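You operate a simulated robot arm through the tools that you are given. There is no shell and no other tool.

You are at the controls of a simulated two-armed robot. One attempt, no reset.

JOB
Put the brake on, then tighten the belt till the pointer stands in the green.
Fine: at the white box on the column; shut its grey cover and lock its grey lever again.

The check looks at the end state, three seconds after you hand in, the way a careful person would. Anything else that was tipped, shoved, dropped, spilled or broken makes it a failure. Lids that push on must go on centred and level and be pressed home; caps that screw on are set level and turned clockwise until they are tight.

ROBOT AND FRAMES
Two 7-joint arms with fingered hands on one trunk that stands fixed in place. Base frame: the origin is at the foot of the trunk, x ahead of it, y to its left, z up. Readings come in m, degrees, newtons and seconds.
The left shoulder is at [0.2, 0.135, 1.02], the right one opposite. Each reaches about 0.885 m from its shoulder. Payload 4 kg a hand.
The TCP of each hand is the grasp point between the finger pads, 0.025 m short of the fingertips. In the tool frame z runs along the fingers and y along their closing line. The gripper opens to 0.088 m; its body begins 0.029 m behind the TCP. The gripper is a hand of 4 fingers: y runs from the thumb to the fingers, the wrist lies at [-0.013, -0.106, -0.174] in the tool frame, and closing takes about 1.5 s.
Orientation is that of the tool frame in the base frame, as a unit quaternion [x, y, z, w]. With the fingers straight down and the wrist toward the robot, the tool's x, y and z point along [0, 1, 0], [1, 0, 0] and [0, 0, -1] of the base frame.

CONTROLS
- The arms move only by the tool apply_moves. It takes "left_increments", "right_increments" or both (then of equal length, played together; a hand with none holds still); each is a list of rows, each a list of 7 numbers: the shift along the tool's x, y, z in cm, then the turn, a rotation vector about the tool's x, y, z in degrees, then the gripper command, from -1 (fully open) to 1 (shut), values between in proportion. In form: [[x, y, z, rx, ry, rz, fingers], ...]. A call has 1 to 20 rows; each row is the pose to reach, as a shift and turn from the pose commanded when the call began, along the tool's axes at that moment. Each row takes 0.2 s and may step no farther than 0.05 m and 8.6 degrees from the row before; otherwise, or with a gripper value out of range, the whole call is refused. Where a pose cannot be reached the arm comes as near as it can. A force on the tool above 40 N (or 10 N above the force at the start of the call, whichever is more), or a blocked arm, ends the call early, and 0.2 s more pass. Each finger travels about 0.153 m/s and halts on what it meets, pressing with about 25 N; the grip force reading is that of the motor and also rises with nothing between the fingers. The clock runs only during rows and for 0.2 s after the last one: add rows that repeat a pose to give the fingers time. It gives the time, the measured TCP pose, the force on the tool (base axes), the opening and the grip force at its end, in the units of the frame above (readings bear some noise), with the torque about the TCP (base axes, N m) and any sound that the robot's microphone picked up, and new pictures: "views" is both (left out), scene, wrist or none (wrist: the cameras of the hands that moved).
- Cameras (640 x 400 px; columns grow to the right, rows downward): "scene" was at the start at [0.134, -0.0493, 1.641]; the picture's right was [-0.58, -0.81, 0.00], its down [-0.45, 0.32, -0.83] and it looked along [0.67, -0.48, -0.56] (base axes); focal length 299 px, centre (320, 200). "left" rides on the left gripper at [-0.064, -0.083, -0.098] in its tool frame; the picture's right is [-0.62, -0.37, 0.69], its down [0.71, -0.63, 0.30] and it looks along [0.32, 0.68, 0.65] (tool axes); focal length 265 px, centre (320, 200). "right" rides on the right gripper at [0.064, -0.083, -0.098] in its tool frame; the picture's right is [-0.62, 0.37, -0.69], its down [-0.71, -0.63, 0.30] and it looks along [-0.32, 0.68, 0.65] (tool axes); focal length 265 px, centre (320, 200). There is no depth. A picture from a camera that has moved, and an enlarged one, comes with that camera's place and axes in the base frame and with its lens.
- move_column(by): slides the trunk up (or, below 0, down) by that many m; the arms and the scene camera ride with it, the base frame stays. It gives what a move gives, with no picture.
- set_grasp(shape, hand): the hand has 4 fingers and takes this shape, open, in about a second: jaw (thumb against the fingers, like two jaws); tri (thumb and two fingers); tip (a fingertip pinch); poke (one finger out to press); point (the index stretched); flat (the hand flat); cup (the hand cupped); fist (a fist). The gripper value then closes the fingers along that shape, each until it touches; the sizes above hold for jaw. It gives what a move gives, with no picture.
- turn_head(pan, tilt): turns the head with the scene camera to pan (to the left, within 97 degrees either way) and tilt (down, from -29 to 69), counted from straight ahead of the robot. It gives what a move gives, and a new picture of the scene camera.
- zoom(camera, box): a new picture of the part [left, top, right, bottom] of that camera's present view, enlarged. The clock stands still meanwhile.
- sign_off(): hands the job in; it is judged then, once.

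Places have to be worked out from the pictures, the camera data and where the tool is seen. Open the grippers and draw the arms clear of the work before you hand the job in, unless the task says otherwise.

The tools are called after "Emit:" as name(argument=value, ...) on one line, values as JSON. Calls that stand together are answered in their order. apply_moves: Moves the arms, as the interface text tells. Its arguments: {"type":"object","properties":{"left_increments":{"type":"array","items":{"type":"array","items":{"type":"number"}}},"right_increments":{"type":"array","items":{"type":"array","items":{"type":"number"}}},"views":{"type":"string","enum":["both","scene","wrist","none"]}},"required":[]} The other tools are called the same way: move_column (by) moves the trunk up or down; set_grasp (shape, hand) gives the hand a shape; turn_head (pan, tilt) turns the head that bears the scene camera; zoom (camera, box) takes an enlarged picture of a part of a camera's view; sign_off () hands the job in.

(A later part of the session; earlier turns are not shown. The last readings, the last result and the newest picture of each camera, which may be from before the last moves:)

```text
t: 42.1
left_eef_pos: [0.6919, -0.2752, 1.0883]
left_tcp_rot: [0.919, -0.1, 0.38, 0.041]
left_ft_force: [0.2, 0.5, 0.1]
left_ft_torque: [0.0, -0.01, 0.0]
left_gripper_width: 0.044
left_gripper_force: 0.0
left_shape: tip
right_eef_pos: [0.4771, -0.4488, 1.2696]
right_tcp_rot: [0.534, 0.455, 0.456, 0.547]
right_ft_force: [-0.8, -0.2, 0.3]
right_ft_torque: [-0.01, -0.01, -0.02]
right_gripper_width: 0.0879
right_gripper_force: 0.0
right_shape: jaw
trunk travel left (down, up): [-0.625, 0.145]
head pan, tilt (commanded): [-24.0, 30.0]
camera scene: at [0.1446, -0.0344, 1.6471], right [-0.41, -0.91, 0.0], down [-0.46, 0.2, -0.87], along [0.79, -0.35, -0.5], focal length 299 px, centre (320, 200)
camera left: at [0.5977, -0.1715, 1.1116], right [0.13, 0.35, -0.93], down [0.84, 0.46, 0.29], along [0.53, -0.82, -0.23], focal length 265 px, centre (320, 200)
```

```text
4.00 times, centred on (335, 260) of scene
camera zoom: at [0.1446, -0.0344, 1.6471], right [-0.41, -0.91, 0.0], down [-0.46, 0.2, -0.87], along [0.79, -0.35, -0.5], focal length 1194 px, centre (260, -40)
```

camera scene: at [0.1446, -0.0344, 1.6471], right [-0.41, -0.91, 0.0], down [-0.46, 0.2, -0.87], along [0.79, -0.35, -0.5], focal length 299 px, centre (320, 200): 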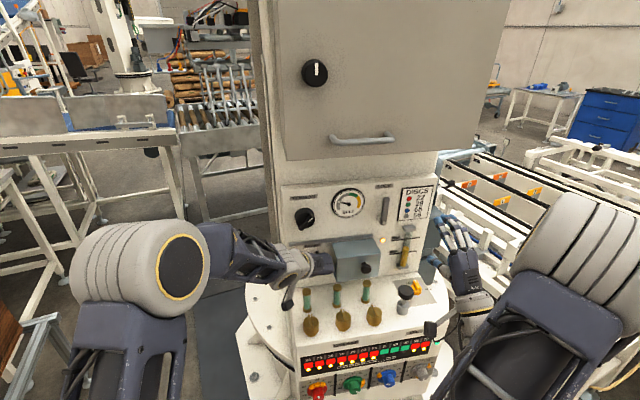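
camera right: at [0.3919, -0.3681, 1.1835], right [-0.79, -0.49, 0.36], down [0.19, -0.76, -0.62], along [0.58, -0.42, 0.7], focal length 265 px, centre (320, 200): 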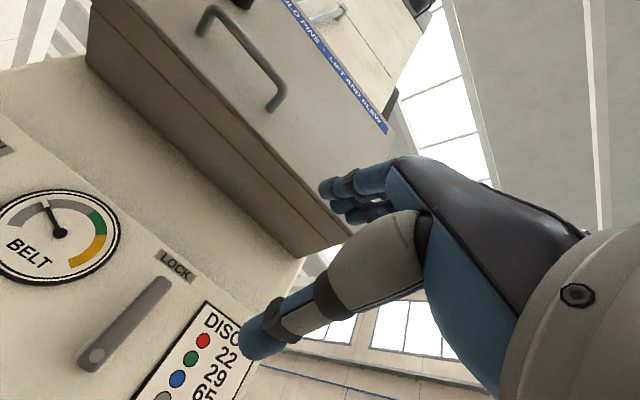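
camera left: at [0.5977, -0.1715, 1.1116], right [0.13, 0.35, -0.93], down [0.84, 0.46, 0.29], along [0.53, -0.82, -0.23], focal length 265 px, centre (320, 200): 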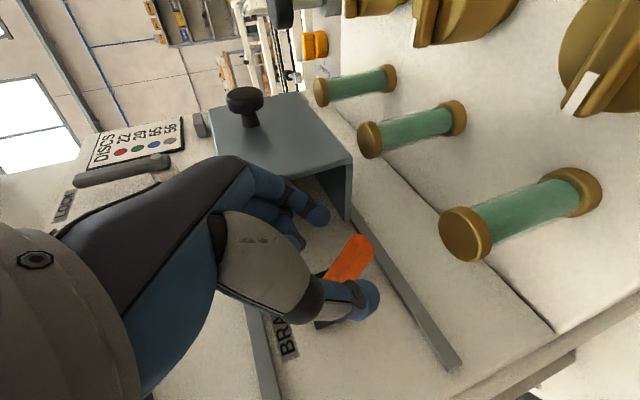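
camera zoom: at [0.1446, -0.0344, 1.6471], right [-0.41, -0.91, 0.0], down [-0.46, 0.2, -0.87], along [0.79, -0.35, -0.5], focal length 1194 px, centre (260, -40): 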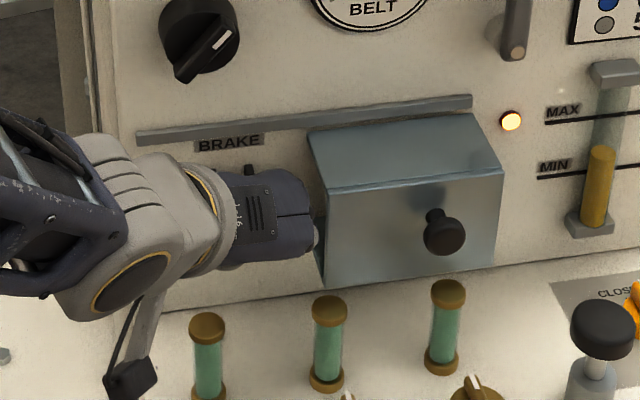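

The lever lies between thumb and index. I advance 2 cm more and close the pinch on it.

Emit:
apply_moves(left_increments=[[0, 0, 1, 0, 0, 0, 0], [0, 0, 2, 0, 0, 0, 0], [0, 0, 2, 0, 0, 0, 0.4], [0, 0, 2, 0, 0, 0, 0.8], [0, 0, 2, 0, 0, 0, 1], [0, 0, 2, 0, 0, 0, 1], [0, 0, 2, 0, 0, 0, 1]], views="wrist")

Emit:
zoom(camera="left", box=[240, 160, 440, 340])

```text
t: 43.7
left_eef_pos: [0.706, -0.278, 1.0725]
left_tcp_rot: [0.919, -0.099, 0.38, 0.04]
left_ft_force: [1.8, 7.2, -1.4]
left_ft_torque: [0.02, 0.01, 0.04]
left_gripper_width: 0.0142
left_gripper_force: 25.3
left_shape: tip
right_eef_pos: [0.4781, -0.4469, 1.2687]
right_tcp_rot: [0.535, 0.456, 0.457, 0.545]
right_ft_force: [-0.2, -0.2, 0.0]
right_ft_torque: [-0.01, 0.0, 0.02]
right_gripper_width: 0.0878
right_gripper_force: 0.1
right_shape: jaw
trunk travel left (down, up): [-0.625, 0.145]
head pan, tilt (commanded): [-24.0, 30.0]
camera left: at [0.6114, -0.1741, 1.0968], right [0.13, 0.35, -0.93], down [0.84, 0.46, 0.29], along [0.53, -0.82, -0.23], focal length 265 px, centre (320, 200)
```

left: 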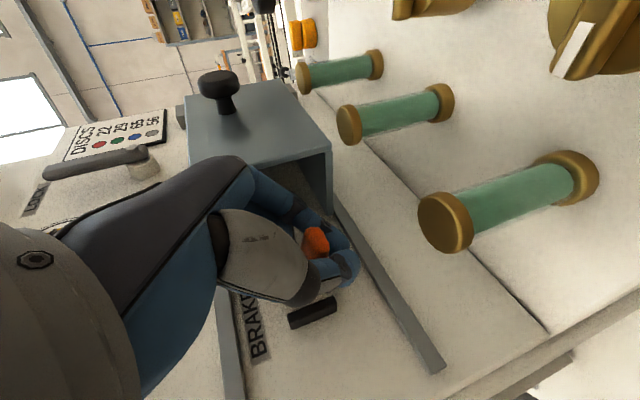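

```text
2.22 times, centred on (340, 250) of left
camera zoom: at [0.6114, -0.1741, 1.0968], right [0.13, 0.35, -0.93], down [0.84, 0.46, 0.29], along [0.53, -0.82, -0.23], focal length 590 px, centre (276, 89)
```

zoom: 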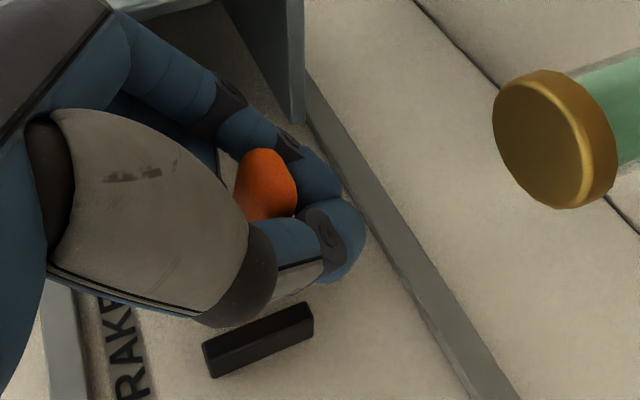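

The lever is gripped (1.4 cm wide, 25 N). I now lift it along the arc about its pivot, up toward the BRAKE label.

Emit:
apply_moves(left_increments=[[0.3, -0.2, -0.5, 0, 0, 0, 1], [0.6, -0.2, -1.0, 0, 0, 0, 1], [1.0, -0.2, -1.4, 0, 0, 0, 1], [1.5, -0.2, -1.8, 0, 0, 0, 1], [2.0, -0.2, -2.1, 0, 0, 0, 1], [2.5, -0.2, -2.3, 0, 0, 0, 1], [2.5, -0.2, -2.3, 0, 0, 0, 1]], views="wrist")

Emit:
zoom(camera="left", box=[240, 160, 440, 340])

```text
t: 45.3
left_eef_pos: [0.7056, -0.2756, 1.1028]
left_tcp_rot: [0.92, -0.1, 0.378, 0.039]
left_ft_force: [2.6, 1.7, -30.7]
left_ft_torque: [0.04, 0.78, -0.12]
left_gripper_width: 0.013
left_gripper_force: 24.5
left_shape: tip
right_eef_pos: [0.4773, -0.4479, 1.269]
right_tcp_rot: [0.534, 0.455, 0.456, 0.547]
right_ft_force: [0.5, -0.2, -0.4]
right_ft_torque: [-0.02, -0.01, 0.0]
right_gripper_width: 0.088
right_gripper_force: 0.0
right_shape: jaw
trunk travel left (down, up): [-0.625, 0.145]
head pan, tilt (commanded): [-24.0, 30.0]
camera left: at [0.6125, -0.1725, 1.1282], right [0.12, 0.35, -0.93], down [0.84, 0.46, 0.29], along [0.53, -0.81, -0.24], focal length 265 px, centre (320, 200)
```

left: 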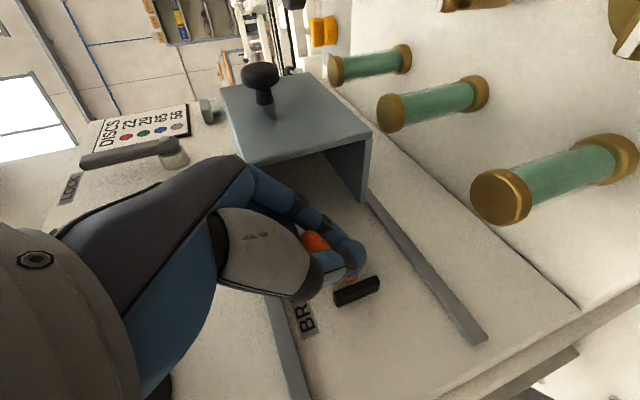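

```text
2.22 times, centred on (340, 250) of left
camera zoom: at [0.6125, -0.1725, 1.1282], right [0.12, 0.35, -0.93], down [0.84, 0.46, 0.29], along [0.53, -0.81, -0.24], focal length 590 px, centre (276, 89)
```

zoom: 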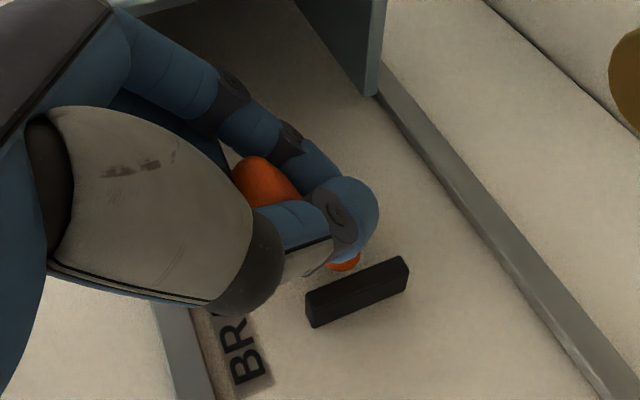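

The lever now appears to slant upward about 28° and resists at its upper stop (30 N). I open the fingers and back out along the finger direction to see whether it stays.

Emit:
apply_moves(left_increments=[[-0.3, -0.1, 0, 0, 0, 0, 0.6], [-0.3, -0.1, 0, 0, 0, 0, 0], [-0.3, -0.1, 0, 0, 0, 0, 0], [-0.3, -0.1, -2, 0, 0, 0, 0], [-0.3, -0.1, -5, 0, 0, 0, 0], [-0.3, -0.1, -8, 0, 0, 0, 0], [-0.3, -0.1, -8, 0, 0, 0, 0]], views="wrist")

Emit:
zoom(camera="left", box=[280, 200, 480, 380])

```text
t: 46.9
left_eef_pos: [0.6499, -0.2625, 1.162]
left_tcp_rot: [0.919, -0.1, 0.38, 0.042]
left_ft_force: [-0.2, -0.5, 0.6]
left_ft_torque: [0.02, -0.02, 0.01]
left_gripper_width: 0.0432
left_gripper_force: 0.0
left_shape: tip
right_eef_pos: [0.4774, -0.4486, 1.2695]
right_tcp_rot: [0.534, 0.456, 0.457, 0.547]
right_ft_force: [0.3, -0.1, -0.4]
right_ft_torque: [-0.03, -0.01, 0.01]
right_gripper_width: 0.0877
right_gripper_force: 0.0
right_shape: jaw
trunk travel left (down, up): [-0.625, 0.145]
head pan, tilt (commanded): [-24.0, 30.0]
camera left: at [0.5549, -0.1595, 1.186], right [0.13, 0.35, -0.93], down [0.84, 0.46, 0.29], along [0.53, -0.82, -0.23], focal length 265 px, centre (320, 200)
```

left: 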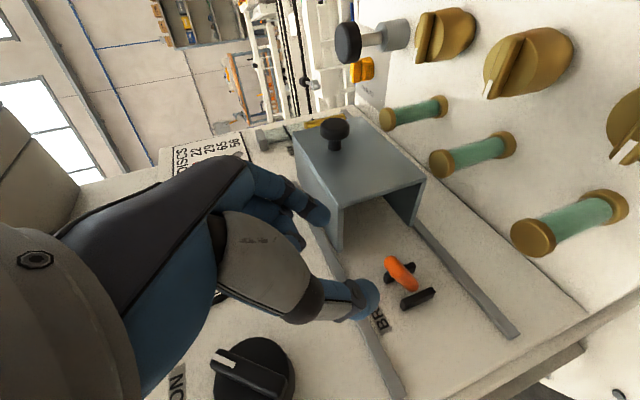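

```text
2.22 times, centred on (380, 290) of left
camera zoom: at [0.5549, -0.1595, 1.186], right [0.13, 0.35, -0.93], down [0.84, 0.46, 0.29], along [0.53, -0.82, -0.23], focal length 590 px, centre (187, 0)
```

zoom: 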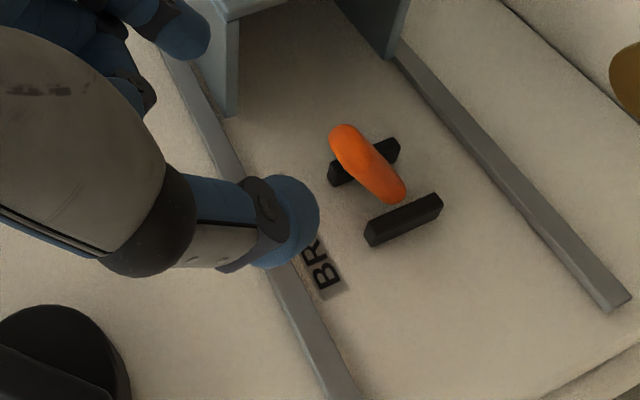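

The brake lever holds in its up position. Next is unlocking: I move the left hand aside, shut the right hand's fingers and bring it in front of the panel just left of the LOCK lever.

Emit:
apply_moves(left_increments=[[0, -4, -1.5, 0, 0, 0, 0], [0, -8, -3, 0, 0, 0, 0], [0, -12, -4, 0, 0, 0, 0], [0, -15, -5, 0, 0, 0, 0], [0, -15, -5, 0, 0, 0, 0]], right_increments=[[0, 0, 0, 0, 0, 0, 0], [1, -1, 2, 0, 0, 0, 1], [3, -2.3, 5, 0, 0, 0, 1], [5, -3.6, 7.5, 0, 0, 0, 1], [6.9, -4.8, 10, 0, 0, 0, 1]], views="both")

Emit:
zoom(camera="scene", box=[270, 170, 450, 283])

```text
t: 48.1
left_eef_pos: [0.647, -0.1119, 1.1973]
left_tcp_rot: [0.918, -0.1, 0.382, 0.042]
left_ft_force: [0.3, -0.1, 0.0]
left_ft_torque: [0.02, 0.01, 0.04]
left_gripper_width: 0.0438
left_gripper_force: 0.1
left_shape: tip
right_eef_pos: [0.6014, -0.4155, 1.2509]
right_tcp_rot: [0.535, 0.456, 0.456, 0.545]
right_ft_force: [-0.3, 0.1, -0.1]
right_ft_torque: [0.02, 0.03, -0.04]
right_gripper_width: 0.0001
right_gripper_force: 25.0
right_shape: jaw
right hand out of reach, approached as far as the arm can: row 2, 3, 4, 5
trunk travel left (down, up): [-0.625, 0.145]
head pan, tilt (commanded): [-24.0, 30.0]
camera scene: at [0.1442, -0.0346, 1.6471], right [-0.41, -0.91, 0.0], down [-0.46, 0.2, -0.87], along [0.79, -0.35, -0.5], focal length 299 px, centre (320, 200)
camera right: at [0.5168, -0.336, 1.1656], right [-0.79, -0.49, 0.37], down [0.19, -0.76, -0.62], along [0.58, -0.42, 0.69], focal length 265 px, centre (320, 200)
camera left: at [0.5529, -0.007, 1.2225], right [0.13, 0.35, -0.93], down [0.84, 0.46, 0.29], along [0.53, -0.82, -0.23], focal length 265 px, centre (320, 200)
```

scene: 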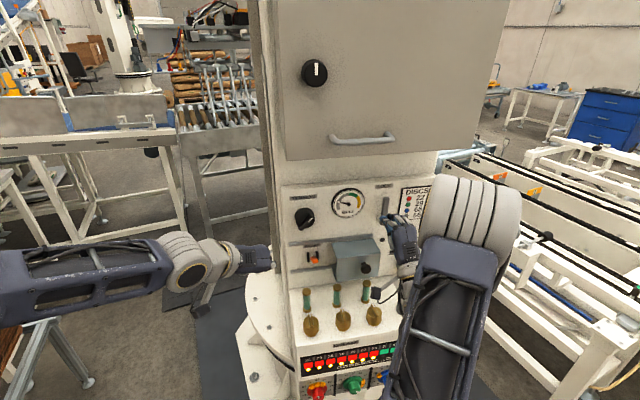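
right: 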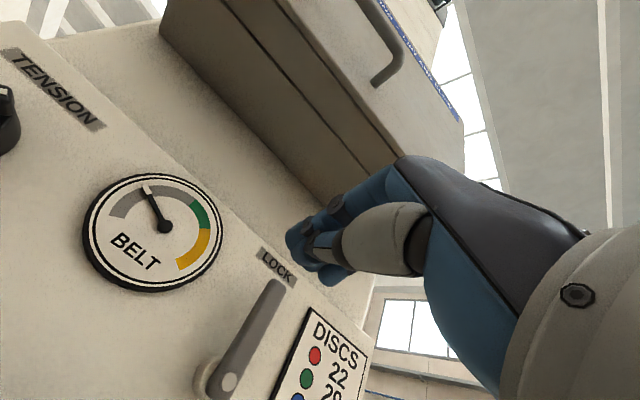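
left: 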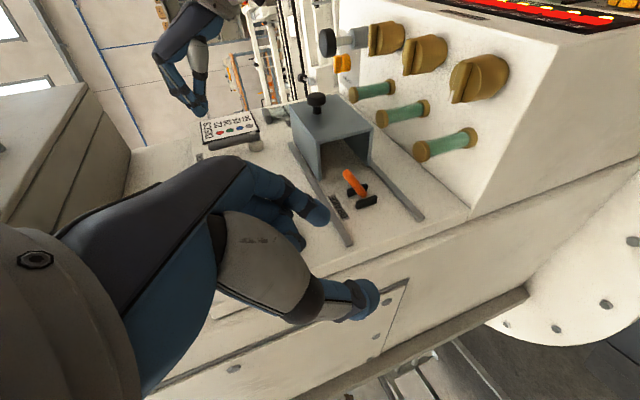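

```text
3.54 times, centred on (360, 226) of scene
camera zoom: at [0.1442, -0.0346, 1.6471], right [-0.41, -0.91, 0.0], down [-0.46, 0.2, -0.87], along [0.79, -0.35, -0.5], focal length 1057 px, centre (178, 106)
```

zoom: 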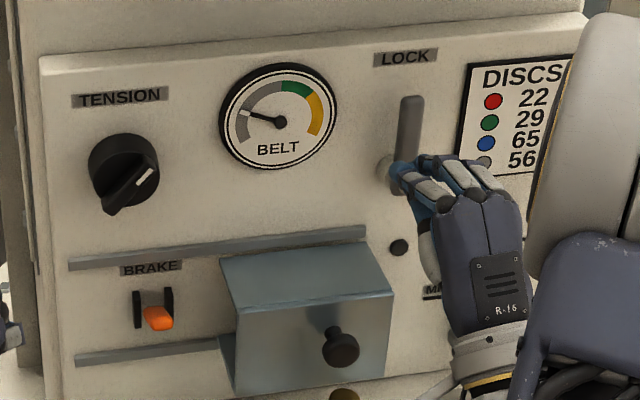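

The amber lamp went dark, so the brake state has changed — good. The right arm can't go lower with level fingers, so I pitch the right hand 45° down like the left one.

Emit:
apply_moves(right_increments=[[0, 0, 0, 8, 0, 0, 1], [0, 0, -1, 16, 0, 0, 1], [0, 0, -1, 24, 0, 0, 1], [0, 0, -1, 32, 0, 0, 1], [0, 0, -1, 40, 0, 0, 1], [0, 0, -1, 45, 0, 0, 1], [0, 0, -1, 45, 0, 0, 1]], views="both")

Emit:
zoom(camera="scene", box=[270, 170, 450, 283])

```text
t: 49.7
left_eef_pos: [0.6472, -0.111, 1.198]
left_tcp_rot: [0.919, -0.1, 0.38, 0.041]
left_ft_force: [-0.9, -0.5, 0.4]
left_ft_torque: [-0.02, 0.03, 0.01]
left_gripper_width: 0.0436
left_gripper_force: 0.1
left_shape: tip
right_eef_pos: [0.593, -0.4146, 1.251]
right_tcp_rot: [0.703, 0.595, 0.247, 0.301]
right_ft_force: [-0.7, 0.3, 0.5]
right_ft_torque: [0.0, 0.01, -0.01]
right_gripper_width: 0.0
right_gripper_force: 25.8
right_shape: jaw
trunk travel left (down, up): [-0.625, 0.145]
head pan, tilt (commanded): [-24.0, 30.0]
camera scene: at [0.1447, -0.0345, 1.6471], right [-0.41, -0.91, 0.0], down [-0.46, 0.2, -0.87], along [0.79, -0.35, -0.5], focal length 299 px, centre (320, 200)
camera right: at [0.4779, -0.3282, 1.2582], right [-0.34, -0.56, 0.75], down [-0.34, -0.67, -0.66], along [0.88, -0.48, 0.04], focal length 265 px, centre (320, 200)
```

scene: 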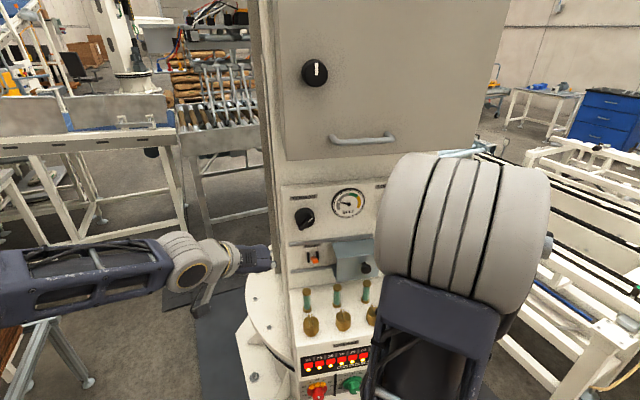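
right: 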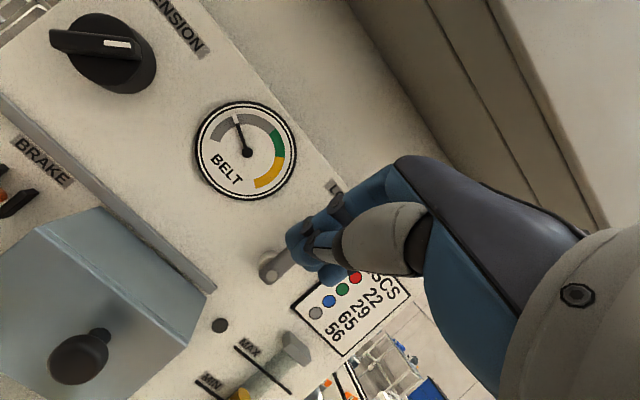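

```text
3.54 times, centred on (360, 226) of scene
camera zoom: at [0.1447, -0.0345, 1.6471], right [-0.41, -0.91, 0.0], down [-0.46, 0.2, -0.87], along [0.79, -0.35, -0.5], focal length 1057 px, centre (178, 106)
```

zoom: 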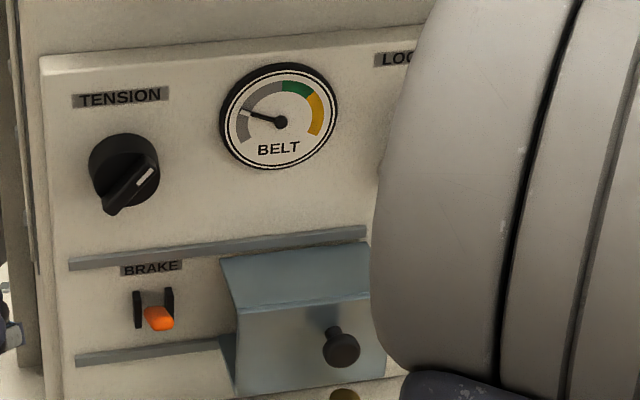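

The right fingers point down-forward now, with TCP at [0.593, -0.415, 1.251]. I advance toward the gap between gauge and lever, stopping about 3 cm short to check alignment.

Emit:
apply_moves(right_increments=[[0.4, 1.3, 2.0, 0, 0, 0, 1], [0.3, 2.7, 4.1, 0, 0, 0, 1], [0.2, 3.8, 5.8, 0, 0, 0, 1], [0.2, 3.8, 5.8, 0, 0, 0, 1]], views="wrist")

Emit:
zoom(camera="right", box=[160, 130, 420, 330])

Emit:
turn_head(pan=-38, tilt=26)

```text
t: 50.7
left_eef_pos: [0.6474, -0.1118, 1.198]
left_tcp_rot: [0.919, -0.1, 0.38, 0.041]
left_ft_force: [0.6, -0.3, 0.7]
left_ft_torque: [-0.03, 0.02, -0.01]
left_gripper_width: 0.0439
left_gripper_force: 0.1
left_shape: tip
right_eef_pos: [0.6624, -0.425, 1.2364]
right_tcp_rot: [0.703, 0.594, 0.247, 0.302]
right_ft_force: [-0.4, 1.1, 0.4]
right_ft_torque: [0.0, 0.04, 0.01]
right_gripper_width: 0.0002
right_gripper_force: 25.3
right_shape: jaw
trunk travel left (down, up): [-0.625, 0.145]
head pan, tilt (commanded): [-24.0, 30.0]
camera right: at [0.5462, -0.339, 1.2441], right [-0.34, -0.56, 0.75], down [-0.34, -0.67, -0.66], along [0.88, -0.48, 0.04], focal length 265 px, centre (320, 200)
```

right: 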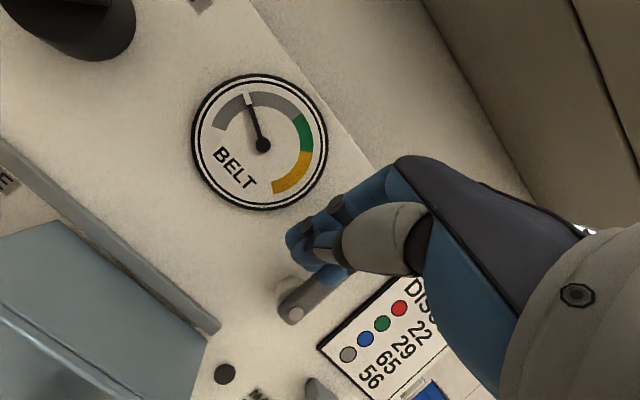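

```text
2.00 times, centred on (290, 230) of right
camera zoom: at [0.5462, -0.339, 1.2441], right [-0.34, -0.56, 0.75], down [-0.34, -0.67, -0.66], along [0.88, -0.48, 0.04], focal length 531 px, centre (380, 140)
```

zoom: 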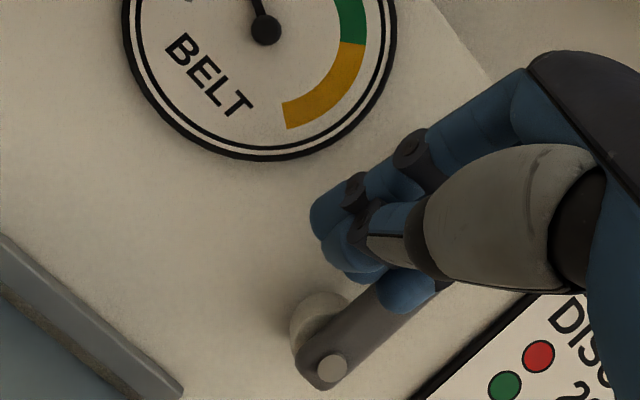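

```text
t: 51.4
left_eef_pos: [0.6472, -0.1114, 1.1981]
left_tcp_rot: [0.918, -0.1, 0.381, 0.041]
left_ft_force: [0.6, -0.3, -0.2]
left_ft_torque: [-0.02, -0.04, 0.02]
left_gripper_width: 0.0436
left_gripper_force: 0.2
left_shape: tip
right_eef_pos: [0.6614, -0.4251, 1.2368]
right_tcp_rot: [0.703, 0.595, 0.247, 0.302]
right_ft_force: [1.0, 1.0, 0.3]
right_ft_torque: [0.01, 0.02, -0.02]
right_gripper_width: 0.0
right_gripper_force: 24.7
right_shape: jaw
trunk travel left (down, up): [-0.625, 0.145]
head pan, tilt (commanded): [-38.0, 26.0]
camera scene: at [0.1345, -0.0541, 1.6534], right [-0.62, -0.79, 0.0], down [-0.35, 0.27, -0.9], along [0.71, -0.55, -0.44], focal length 299 px, centre (320, 200)
```

scene: 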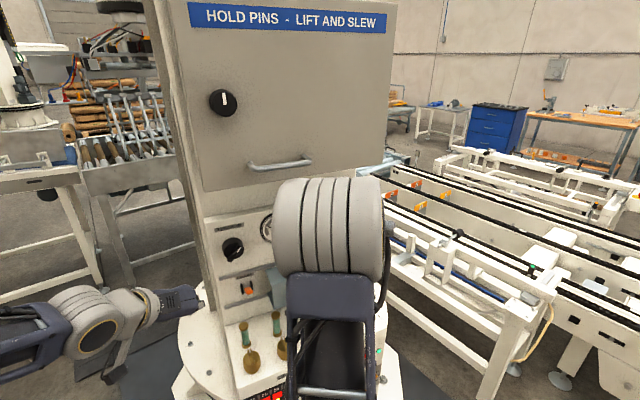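

The three fingers side by side are too wide for the gap between gauge and lever. I back off a little and use the single-finger poke shape instead.

Emit:
apply_moves(right_increments=[[0, -1.5, -2, 0, 0, 0, 1], [0, -3, -4, 0, 0, 0, 1], [0, -3, -4, 0, 0, 0, 1]], views="none")

Emit:
set_grasp(hand="right", shape="poke")

Emit:
zoom(camera="right", box=[160, 100, 480, 330])

Emit:
turn_head(pan=-10, tilt=30)

```text
t: 52.2
left_eef_pos: [0.6472, -0.1098, 1.1985]
left_tcp_rot: [0.918, -0.1, 0.381, 0.042]
left_ft_force: [-0.5, 0.0, -0.7]
left_ft_torque: [0.0, -0.01, 0.02]
left_gripper_width: 0.0436
left_gripper_force: 0.1
left_shape: tip
right_eef_pos: [0.6134, -0.4157, 1.2424]
right_tcp_rot: [0.702, 0.595, 0.248, 0.302]
right_ft_force: [0.5, 0.8, -0.1]
right_ft_torque: [0.0, 0.01, 0.0]
right_gripper_width: 0.0
right_gripper_force: 25.3
right_shape: jaw
trunk travel left (down, up): [-0.625, 0.145]
head pan, tilt (commanded): [-38.0, 26.0]
```

```text
t: 53.1
left_eef_pos: [0.6471, -0.1107, 1.1982]
left_tcp_rot: [0.918, -0.1, 0.381, 0.041]
left_ft_force: [-0.2, 0.1, 0.9]
left_ft_torque: [0.0, -0.01, 0.02]
left_gripper_width: 0.0437
left_gripper_force: 0.1
left_shape: tip
right_eef_pos: [0.6124, -0.4165, 1.242]
right_tcp_rot: [0.702, 0.595, 0.248, 0.302]
right_ft_force: [-0.2, -0.5, -0.3]
right_ft_torque: [0.0, -0.01, -0.01]
right_gripper_width: 0.0
right_gripper_force: 0.2
right_shape: poke
trunk travel left (down, up): [-0.625, 0.145]
head pan, tilt (commanded): [-38.0, 26.0]
```

```text
1.74 times, centred on (320, 215) of right
camera zoom: at [0.497, -0.3291, 1.2489], right [-0.34, -0.56, 0.75], down [-0.34, -0.67, -0.66], along [0.88, -0.48, 0.04], focal length 462 px, centre (320, 174)
```

zoom: 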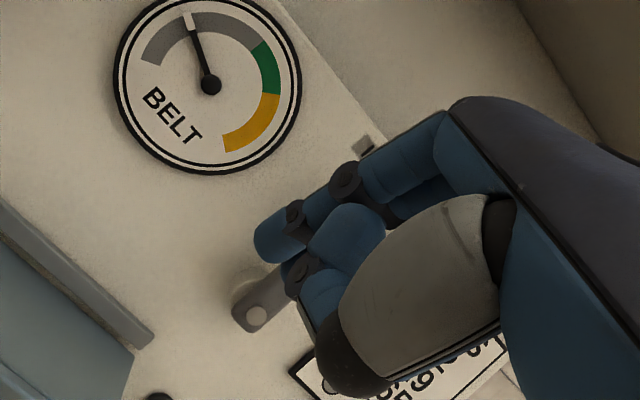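

```text
t: 54.1
left_eef_pos: [0.647, -0.1112, 1.1985]
left_tcp_rot: [0.918, -0.1, 0.38, 0.041]
left_ft_force: [0.3, -0.7, -0.7]
left_ft_torque: [-0.01, 0.03, 0.0]
left_gripper_width: 0.0437
left_gripper_force: 0.3
left_shape: tip
right_eef_pos: [0.6116, -0.4149, 1.2418]
right_tcp_rot: [0.703, 0.595, 0.247, 0.302]
right_ft_force: [-0.9, 0.2, 0.1]
right_ft_torque: [0.0, 0.01, 0.0]
right_gripper_width: 0.0001
right_gripper_force: 0.0
right_shape: poke
trunk travel left (down, up): [-0.625, 0.145]
head pan, tilt (commanded): [-10.0, 30.0]
camera scene: at [0.1511, -0.0134, 1.6471], right [-0.17, -0.98, 0.0], down [-0.49, 0.09, -0.87], along [0.85, -0.15, -0.5], focal length 299 px, centre (320, 200)
```

scene: 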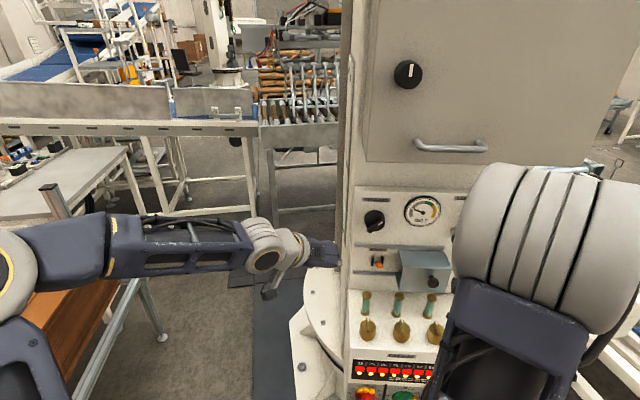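

I compare with the "point" shape for the right hand, where the index should stand out further from the curled fingers.

Emit:
set_grasp(hand="right", shape="point")

Emit:
zoom(camera="right", box=[160, 100, 480, 330])

Emit:
zoom(camera="left", box=[100, 0, 360, 160])

```text
t: 55.0
left_eef_pos: [0.6473, -0.1112, 1.1976]
left_tcp_rot: [0.918, -0.1, 0.38, 0.041]
left_ft_force: [-0.4, -0.1, 0.5]
left_ft_torque: [0.01, 0.02, -0.02]
left_gripper_width: 0.0439
left_gripper_force: 0.1
left_shape: tip
right_eef_pos: [0.6129, -0.4151, 1.2407]
right_tcp_rot: [0.703, 0.595, 0.247, 0.302]
right_ft_force: [0.0, -0.1, -0.1]
right_ft_torque: [0.02, 0.02, -0.02]
right_gripper_width: 0.0001
right_gripper_force: 0.0
right_shape: point
trunk travel left (down, up): [-0.625, 0.145]
head pan, tilt (commanded): [-10.0, 30.0]
```

```text
1.74 times, centred on (320, 215) of right
camera zoom: at [0.497, -0.3291, 1.2489], right [-0.34, -0.56, 0.75], down [-0.34, -0.67, -0.66], along [0.88, -0.48, 0.04], focal length 462 px, centre (320, 174)
```

zoom: 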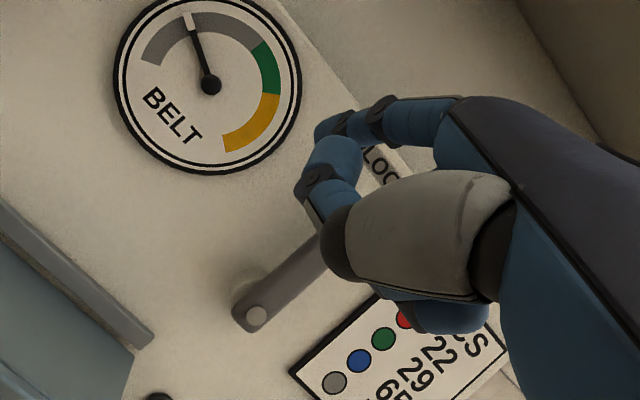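

```text
2.46 times, centred on (230, 80) of left
camera zoom: at [0.5534, -0.0071, 1.2222], right [0.13, 0.35, -0.93], down [0.84, 0.46, 0.29], along [0.53, -0.82, -0.23], focal length 653 px, centre (542, 495)
```

zoom: 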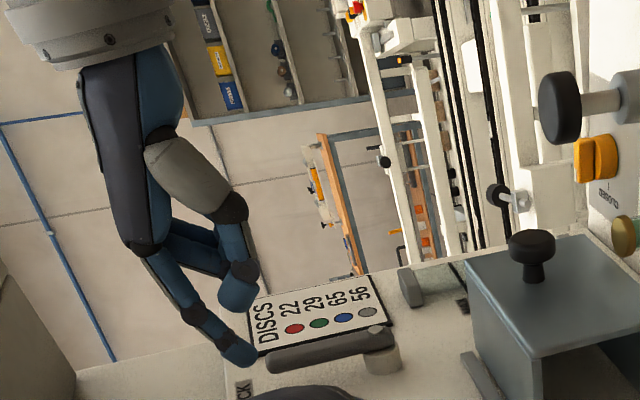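

The left camera gives a fine side view of the right hand: in "point", the index tip is at about [0.663, -0.405, 1.270] and leads the other fingers by 4 cm. I bring it toward the left side of the LOCK lever, stopping a little short.

Emit:
apply_moves(right_increments=[[-1.4, -1.3, 1.2, 0, 0, 0, -1], [-2.7, -2.6, 2.4, 0, 0, 0, -1], [-2.8, -1.0, 4.1, 0, 0, 0, -1], [-2.8, -1.0, 4.1, 0, 0, 0, -1]], views="wrist")

Emit:
zoom(camera="left", box=[150, 50, 310, 170])

Emit:
zoom(camera="right", box=[160, 100, 480, 330])

```text
t: 56.0
left_eef_pos: [0.6485, -0.1106, 1.1988]
left_tcp_rot: [0.919, -0.099, 0.38, 0.041]
left_ft_force: [0.6, 0.4, 0.2]
left_ft_torque: [0.02, -0.03, 0.0]
left_gripper_width: 0.0435
left_gripper_force: 0.0
left_shape: tip
right_eef_pos: [0.6313, -0.447, 1.2084]
right_tcp_rot: [0.703, 0.594, 0.247, 0.303]
right_ft_force: [0.3, 0.5, 0.6]
right_ft_torque: [0.0, 0.01, -0.01]
right_gripper_width: 0.0
right_gripper_force: 0.0
right_shape: point
trunk travel left (down, up): [-0.625, 0.145]
head pan, tilt (commanded): [-10.0, 30.0]
camera right: at [0.5148, -0.3605, 1.2153], right [-0.34, -0.56, 0.75], down [-0.34, -0.67, -0.66], along [0.88, -0.48, 0.04], focal length 265 px, centre (320, 200)
```

right: 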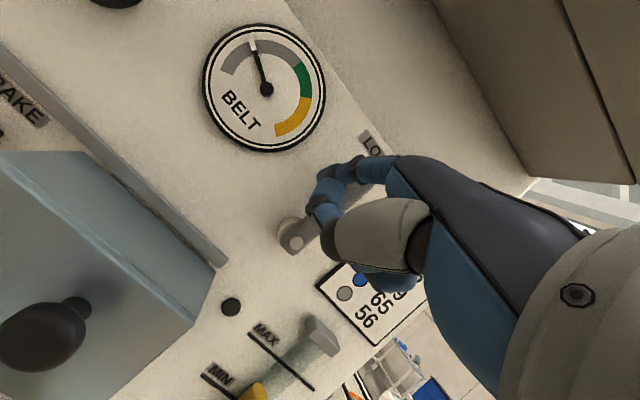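

```text
3.33 times, centred on (230, 110) of left
camera zoom: at [0.5533, -0.0071, 1.2222], right [0.13, 0.35, -0.93], down [0.84, 0.46, 0.29], along [0.53, -0.82, -0.23], focal length 885 px, centre (620, 500)
```

zoom: 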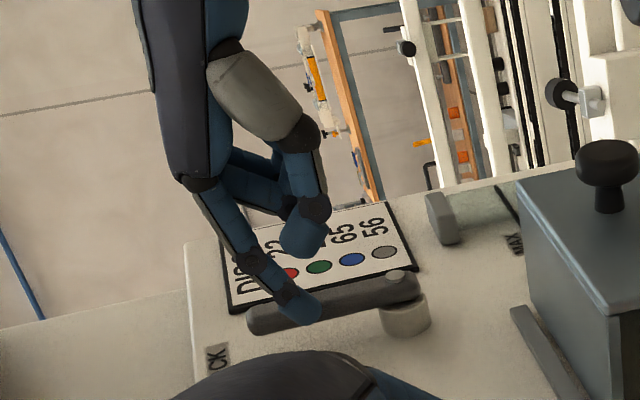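

```text
1.74 times, centred on (320, 215) of right
camera zoom: at [0.5148, -0.3605, 1.2153], right [-0.34, -0.56, 0.75], down [-0.34, -0.67, -0.66], along [0.88, -0.48, 0.04], focal length 462 px, centre (320, 174)
```

zoom: 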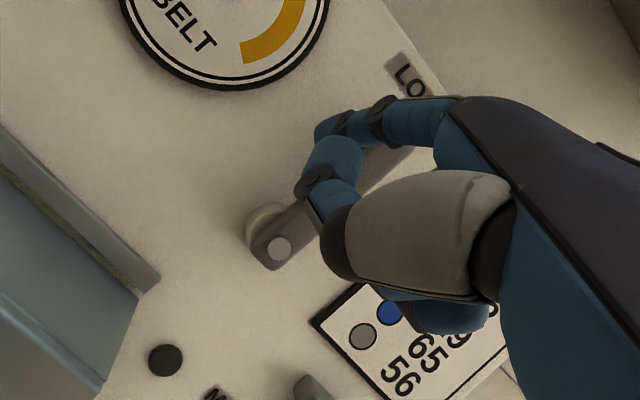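

The index tip sits just left of the lever and slightly in front of it. I move it 2.3 cm in beside the lever, then push to the right gently to test the direction.

Emit:
apply_moves(right_increments=[[0, 0.8, 0.8, 0, 0, 0, -1], [0, 1.6, 1.6, 0, 0, 0, -1], [-0.7, 1.6, 1.6, 0, 0, 0, -1], [-1.4, 1.6, 1.6, 0, 0, 0, -1], [-2.0, 1.6, 1.6, 0, 0, 0, -1], [-2.5, 1.6, 1.6, 0, 0, 0, -1]], views="wrist")

Emit:
zoom(camera="left", box=[150, 50, 310, 170])

Emit:
zoom(camera="right", box=[160, 100, 480, 330])

```text
t: 57.4
left_eef_pos: [0.6471, -0.1113, 1.1968]
left_tcp_rot: [0.919, -0.099, 0.38, 0.042]
left_ft_force: [-1.1, 0.0, -0.1]
left_ft_torque: [-0.01, 0.01, 0.0]
left_gripper_width: 0.0437
left_gripper_force: 0.1
left_shape: tip
right_eef_pos: [0.6478, -0.4763, 1.2086]
right_tcp_rot: [0.703, 0.595, 0.247, 0.301]
right_ft_force: [0.1, -0.3, -0.5]
right_ft_torque: [-0.03, 0.01, 0.03]
right_gripper_width: 0.0
right_gripper_force: 0.0
right_shape: point
trunk travel left (down, up): [-0.625, 0.145]
head pan, tilt (commanded): [-10.0, 30.0]
camera right: at [0.5317, -0.3895, 1.2163], right [-0.34, -0.56, 0.75], down [-0.34, -0.67, -0.66], along [0.88, -0.48, 0.04], focal length 265 px, centre (320, 200)
```

right: 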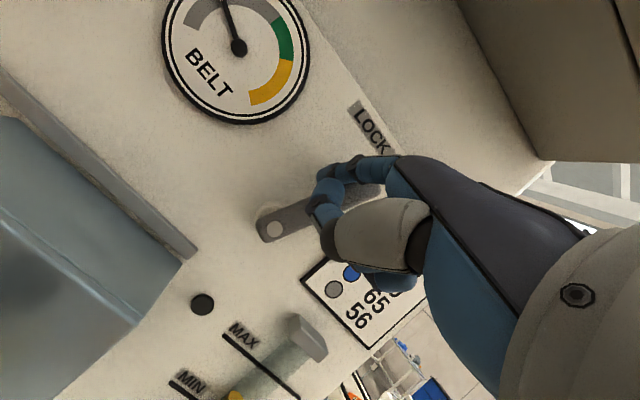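

```text
3.33 times, centred on (230, 110) of left
camera zoom: at [0.5533, -0.007, 1.2222], right [0.13, 0.35, -0.93], down [0.84, 0.46, 0.29], along [0.53, -0.82, -0.23], focal length 885 px, centre (620, 500)
```

zoom: 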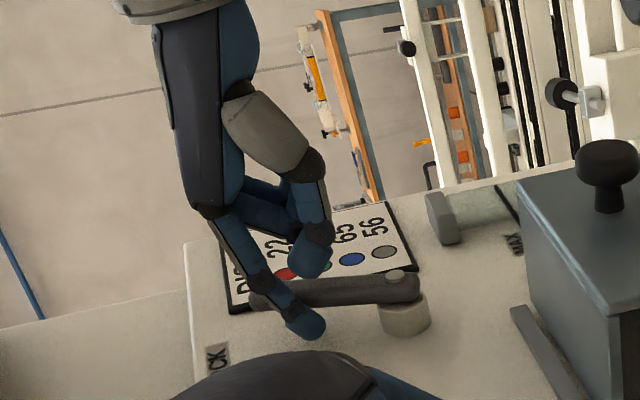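

```text
1.74 times, centred on (320, 215) of right
camera zoom: at [0.5317, -0.3895, 1.2163], right [-0.34, -0.56, 0.75], down [-0.34, -0.67, -0.66], along [0.88, -0.48, 0.04], focal length 462 px, centre (320, 174)
```

zoom: 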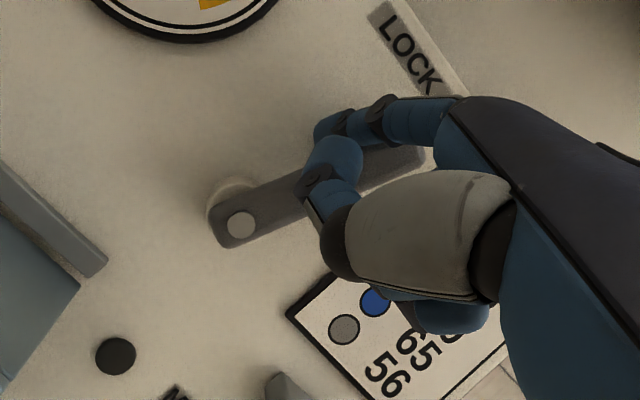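

The lever turns to the right without much force. I follow its arc around the pivot to bring it toward horizontal.

Emit:
apply_moves(right_increments=[[-0.9, -0.1, 0.0, 0, 0, 0, -1], [-1.7, -0.3, 0.1, 0, 0, 0, -1], [-2.5, -0.6, 0.4, 0, 0, 0, -1], [-3.2, -1.0, 0.7, 0, 0, 0, -1], [-3.7, -1.3, 1.0, 0, 0, 0, -1], [-4.1, -1.7, 1.4, 0, 0, 0, -1], [-4.4, -2.1, 1.8, 0, 0, 0, -1], [-4.7, -2.5, 2.2, 0, 0, 0, -1]], views="wrist")

Emit:
zoom(camera="left", box=[150, 50, 310, 170])

Emit:
zoom(camera="right", box=[160, 100, 480, 330])

```text
t: 59.2
left_eef_pos: [0.6471, -0.1105, 1.1988]
left_tcp_rot: [0.919, -0.1, 0.38, 0.041]
left_ft_force: [0.0, 0.2, -0.1]
left_ft_torque: [0.02, -0.03, 0.0]
left_gripper_width: 0.0437
left_gripper_force: 0.0
left_shape: tip
right_eef_pos: [0.6395, -0.5209, 1.1783]
right_tcp_rot: [0.701, 0.595, 0.249, 0.303]
right_ft_force: [-2.8, 9.0, 14.7]
right_ft_torque: [-0.26, -0.64, 0.38]
right_gripper_width: 0.0
right_gripper_force: 0.0
right_shape: point
trunk travel left (down, up): [-0.625, 0.145]
head pan, tilt (commanded): [-10.0, 30.0]
camera right: at [0.5229, -0.4347, 1.1846], right [-0.34, -0.56, 0.75], down [-0.33, -0.68, -0.66], along [0.88, -0.48, 0.05], focal length 265 px, centre (320, 200)
```

right: 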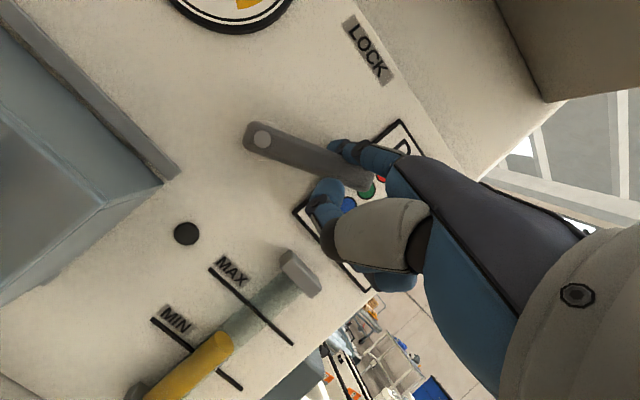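

```text
3.33 times, centred on (230, 110) of left
camera zoom: at [0.553, -0.0064, 1.2226], right [0.13, 0.35, -0.93], down [0.84, 0.46, 0.29], along [0.53, -0.82, -0.23], focal length 885 px, centre (620, 500)
```

zoom: 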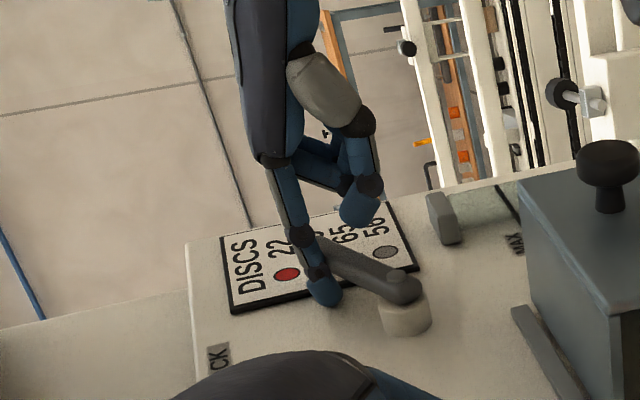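

```text
1.74 times, centred on (320, 215) of right
camera zoom: at [0.5229, -0.4347, 1.1846], right [-0.34, -0.56, 0.75], down [-0.33, -0.68, -0.66], along [0.88, -0.48, 0.05], focal length 462 px, centre (320, 174)
```

zoom: 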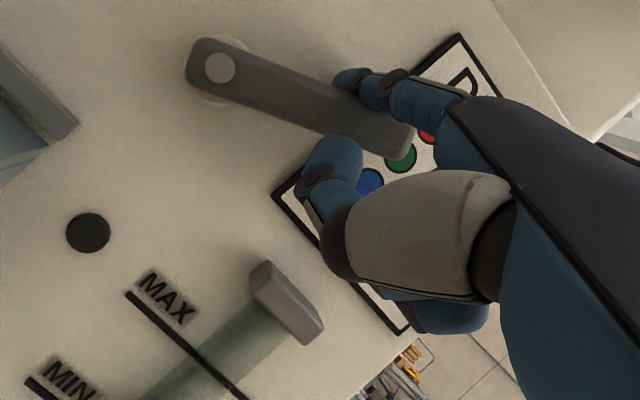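

The lever has swung to about 60° from upright and now resists (about 15 N), which looks like its stop. I relieve the finger and draw it straight out from the panel.

Emit:
apply_moves(right_increments=[[0.2, 0.8, -0.8, 0, 0, 0, -1], [0.2, -1.3, -2.9, 0, 0, 0, -1], [0.2, -3.4, -5.0, 0, 0, 0, -1], [-2.0, -5.5, -7.1, 0, 0, 0, -1], [-5.0, -6.5, -9, 0, 0, 0, -1], [-5.0, -6.5, -9, 0, 0, 0, -1]], views="both")

Emit:
turn_head(pan=-24, tilt=30)

```text
t: 60.6
left_eef_pos: [0.6475, -0.1119, 1.1968]
left_tcp_rot: [0.918, -0.1, 0.381, 0.042]
left_ft_force: [0.7, 0.6, 1.0]
left_ft_torque: [0.0, 0.01, 0.0]
left_gripper_width: 0.0438
left_gripper_force: 0.1
left_shape: tip
right_eef_pos: [0.521, -0.5509, 1.1906]
right_tcp_rot: [0.703, 0.595, 0.247, 0.302]
right_ft_force: [-0.4, 0.2, 0.3]
right_ft_torque: [0.0, -0.02, 0.0]
right_gripper_width: 0.0003
right_gripper_force: 0.1
right_shape: point
trunk travel left (down, up): [-0.625, 0.145]
head pan, tilt (commanded): [-10.0, 30.0]
camera scene: at [0.1511, -0.0133, 1.6471], right [-0.17, -0.98, 0.0], down [-0.49, 0.09, -0.87], along [0.85, -0.15, -0.5], focal length 299 px, centre (320, 200)
camera right: at [0.4047, -0.4652, 1.1986], right [-0.34, -0.56, 0.75], down [-0.34, -0.67, -0.66], along [0.88, -0.48, 0.04], focal length 265 px, centre (320, 200)
```

scene: 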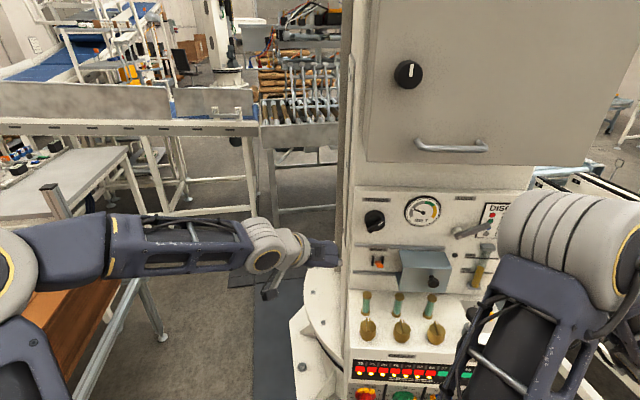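
right: 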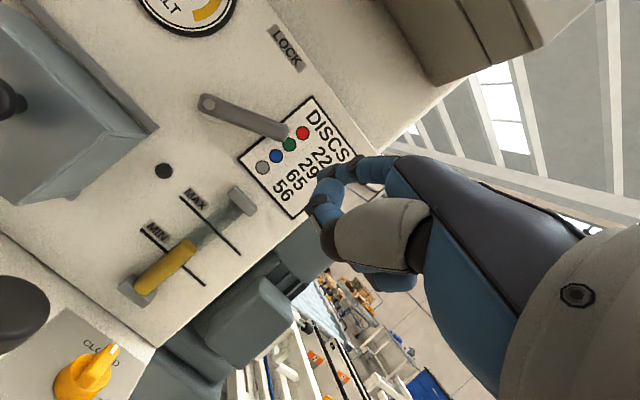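

```text
t: 61.3
left_eef_pos: [0.6485, -0.1111, 1.197]
left_tcp_rot: [0.919, -0.1, 0.38, 0.042]
left_ft_force: [0.8, 0.3, -0.4]
left_ft_torque: [0.0, 0.02, 0.0]
left_gripper_width: 0.0436
left_gripper_force: 0.1
left_shape: tip
right_eef_pos: [0.5202, -0.5505, 1.1915]
right_tcp_rot: [0.703, 0.595, 0.247, 0.301]
right_ft_force: [0.2, 0.9, -0.1]
right_ft_torque: [-0.02, -0.01, -0.04]
right_gripper_width: 0.0
right_gripper_force: 0.0
right_shape: point
trunk travel left (down, up): [-0.625, 0.145]
head pan, tilt (commanded): [-24.0, 30.0]
camera scene: at [0.1447, -0.0344, 1.6471], right [-0.41, -0.91, 0.0], down [-0.46, 0.2, -0.87], along [0.79, -0.35, -0.5], focal length 299 px, centre (320, 200)
```

scene: 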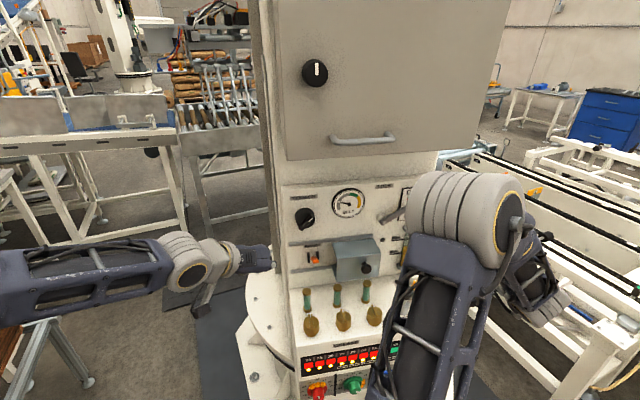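

The lever stays swung over to the right. I check the lever, gauge, brake and TENSION knob enlarged.

Emit:
zoom(camera="scene", box=[275, 175, 415, 275])

Emit:
zoom(camera="right", box=[120, 0, 360, 200])

Emit:
zoom(camera="left", box=[180, 60, 420, 330])

```text
4.00 times, centred on (345, 225) of scene
camera zoom: at [0.1447, -0.0344, 1.6471], right [-0.41, -0.91, 0.0], down [-0.46, 0.2, -0.87], along [0.79, -0.35, -0.5], focal length 1194 px, centre (220, 100)
```

zoom: 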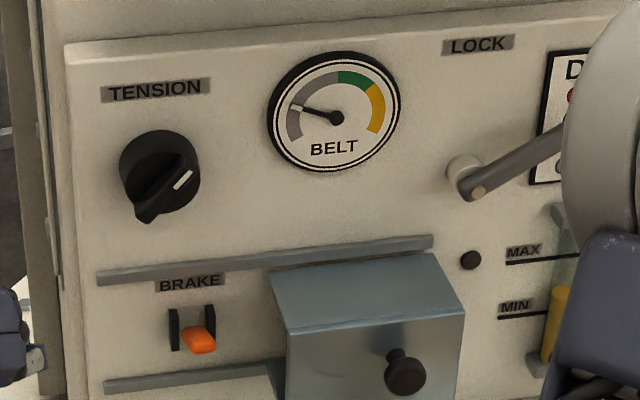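

```text
2.00 times, centred on (240, 100) of right
camera zoom: at [0.405, -0.4651, 1.1985], right [-0.34, -0.56, 0.75], down [-0.34, -0.67, -0.66], along [0.88, -0.48, 0.04], focal length 531 px, centre (480, 400)
```

zoom: 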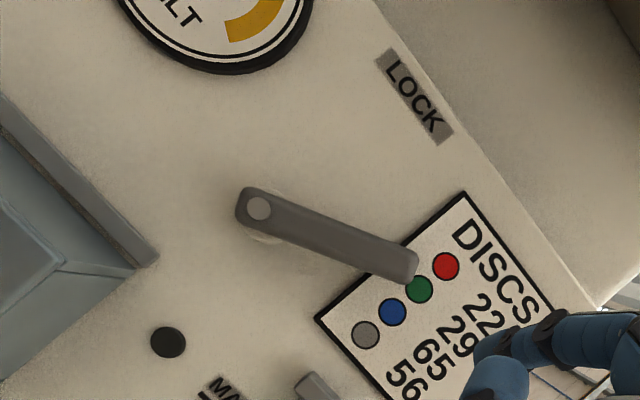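

```text
1.48 times, centred on (300, 195) of left
camera zoom: at [0.5534, -0.0071, 1.2222], right [0.13, 0.35, -0.93], down [0.84, 0.46, 0.29], along [0.53, -0.82, -0.23], focal length 393 px, centre (350, 207)
```

zoom: 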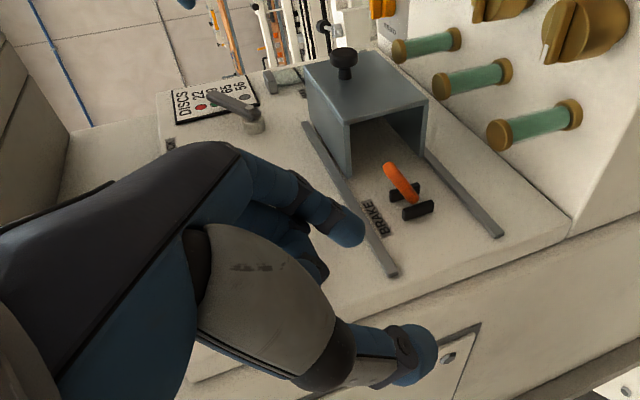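

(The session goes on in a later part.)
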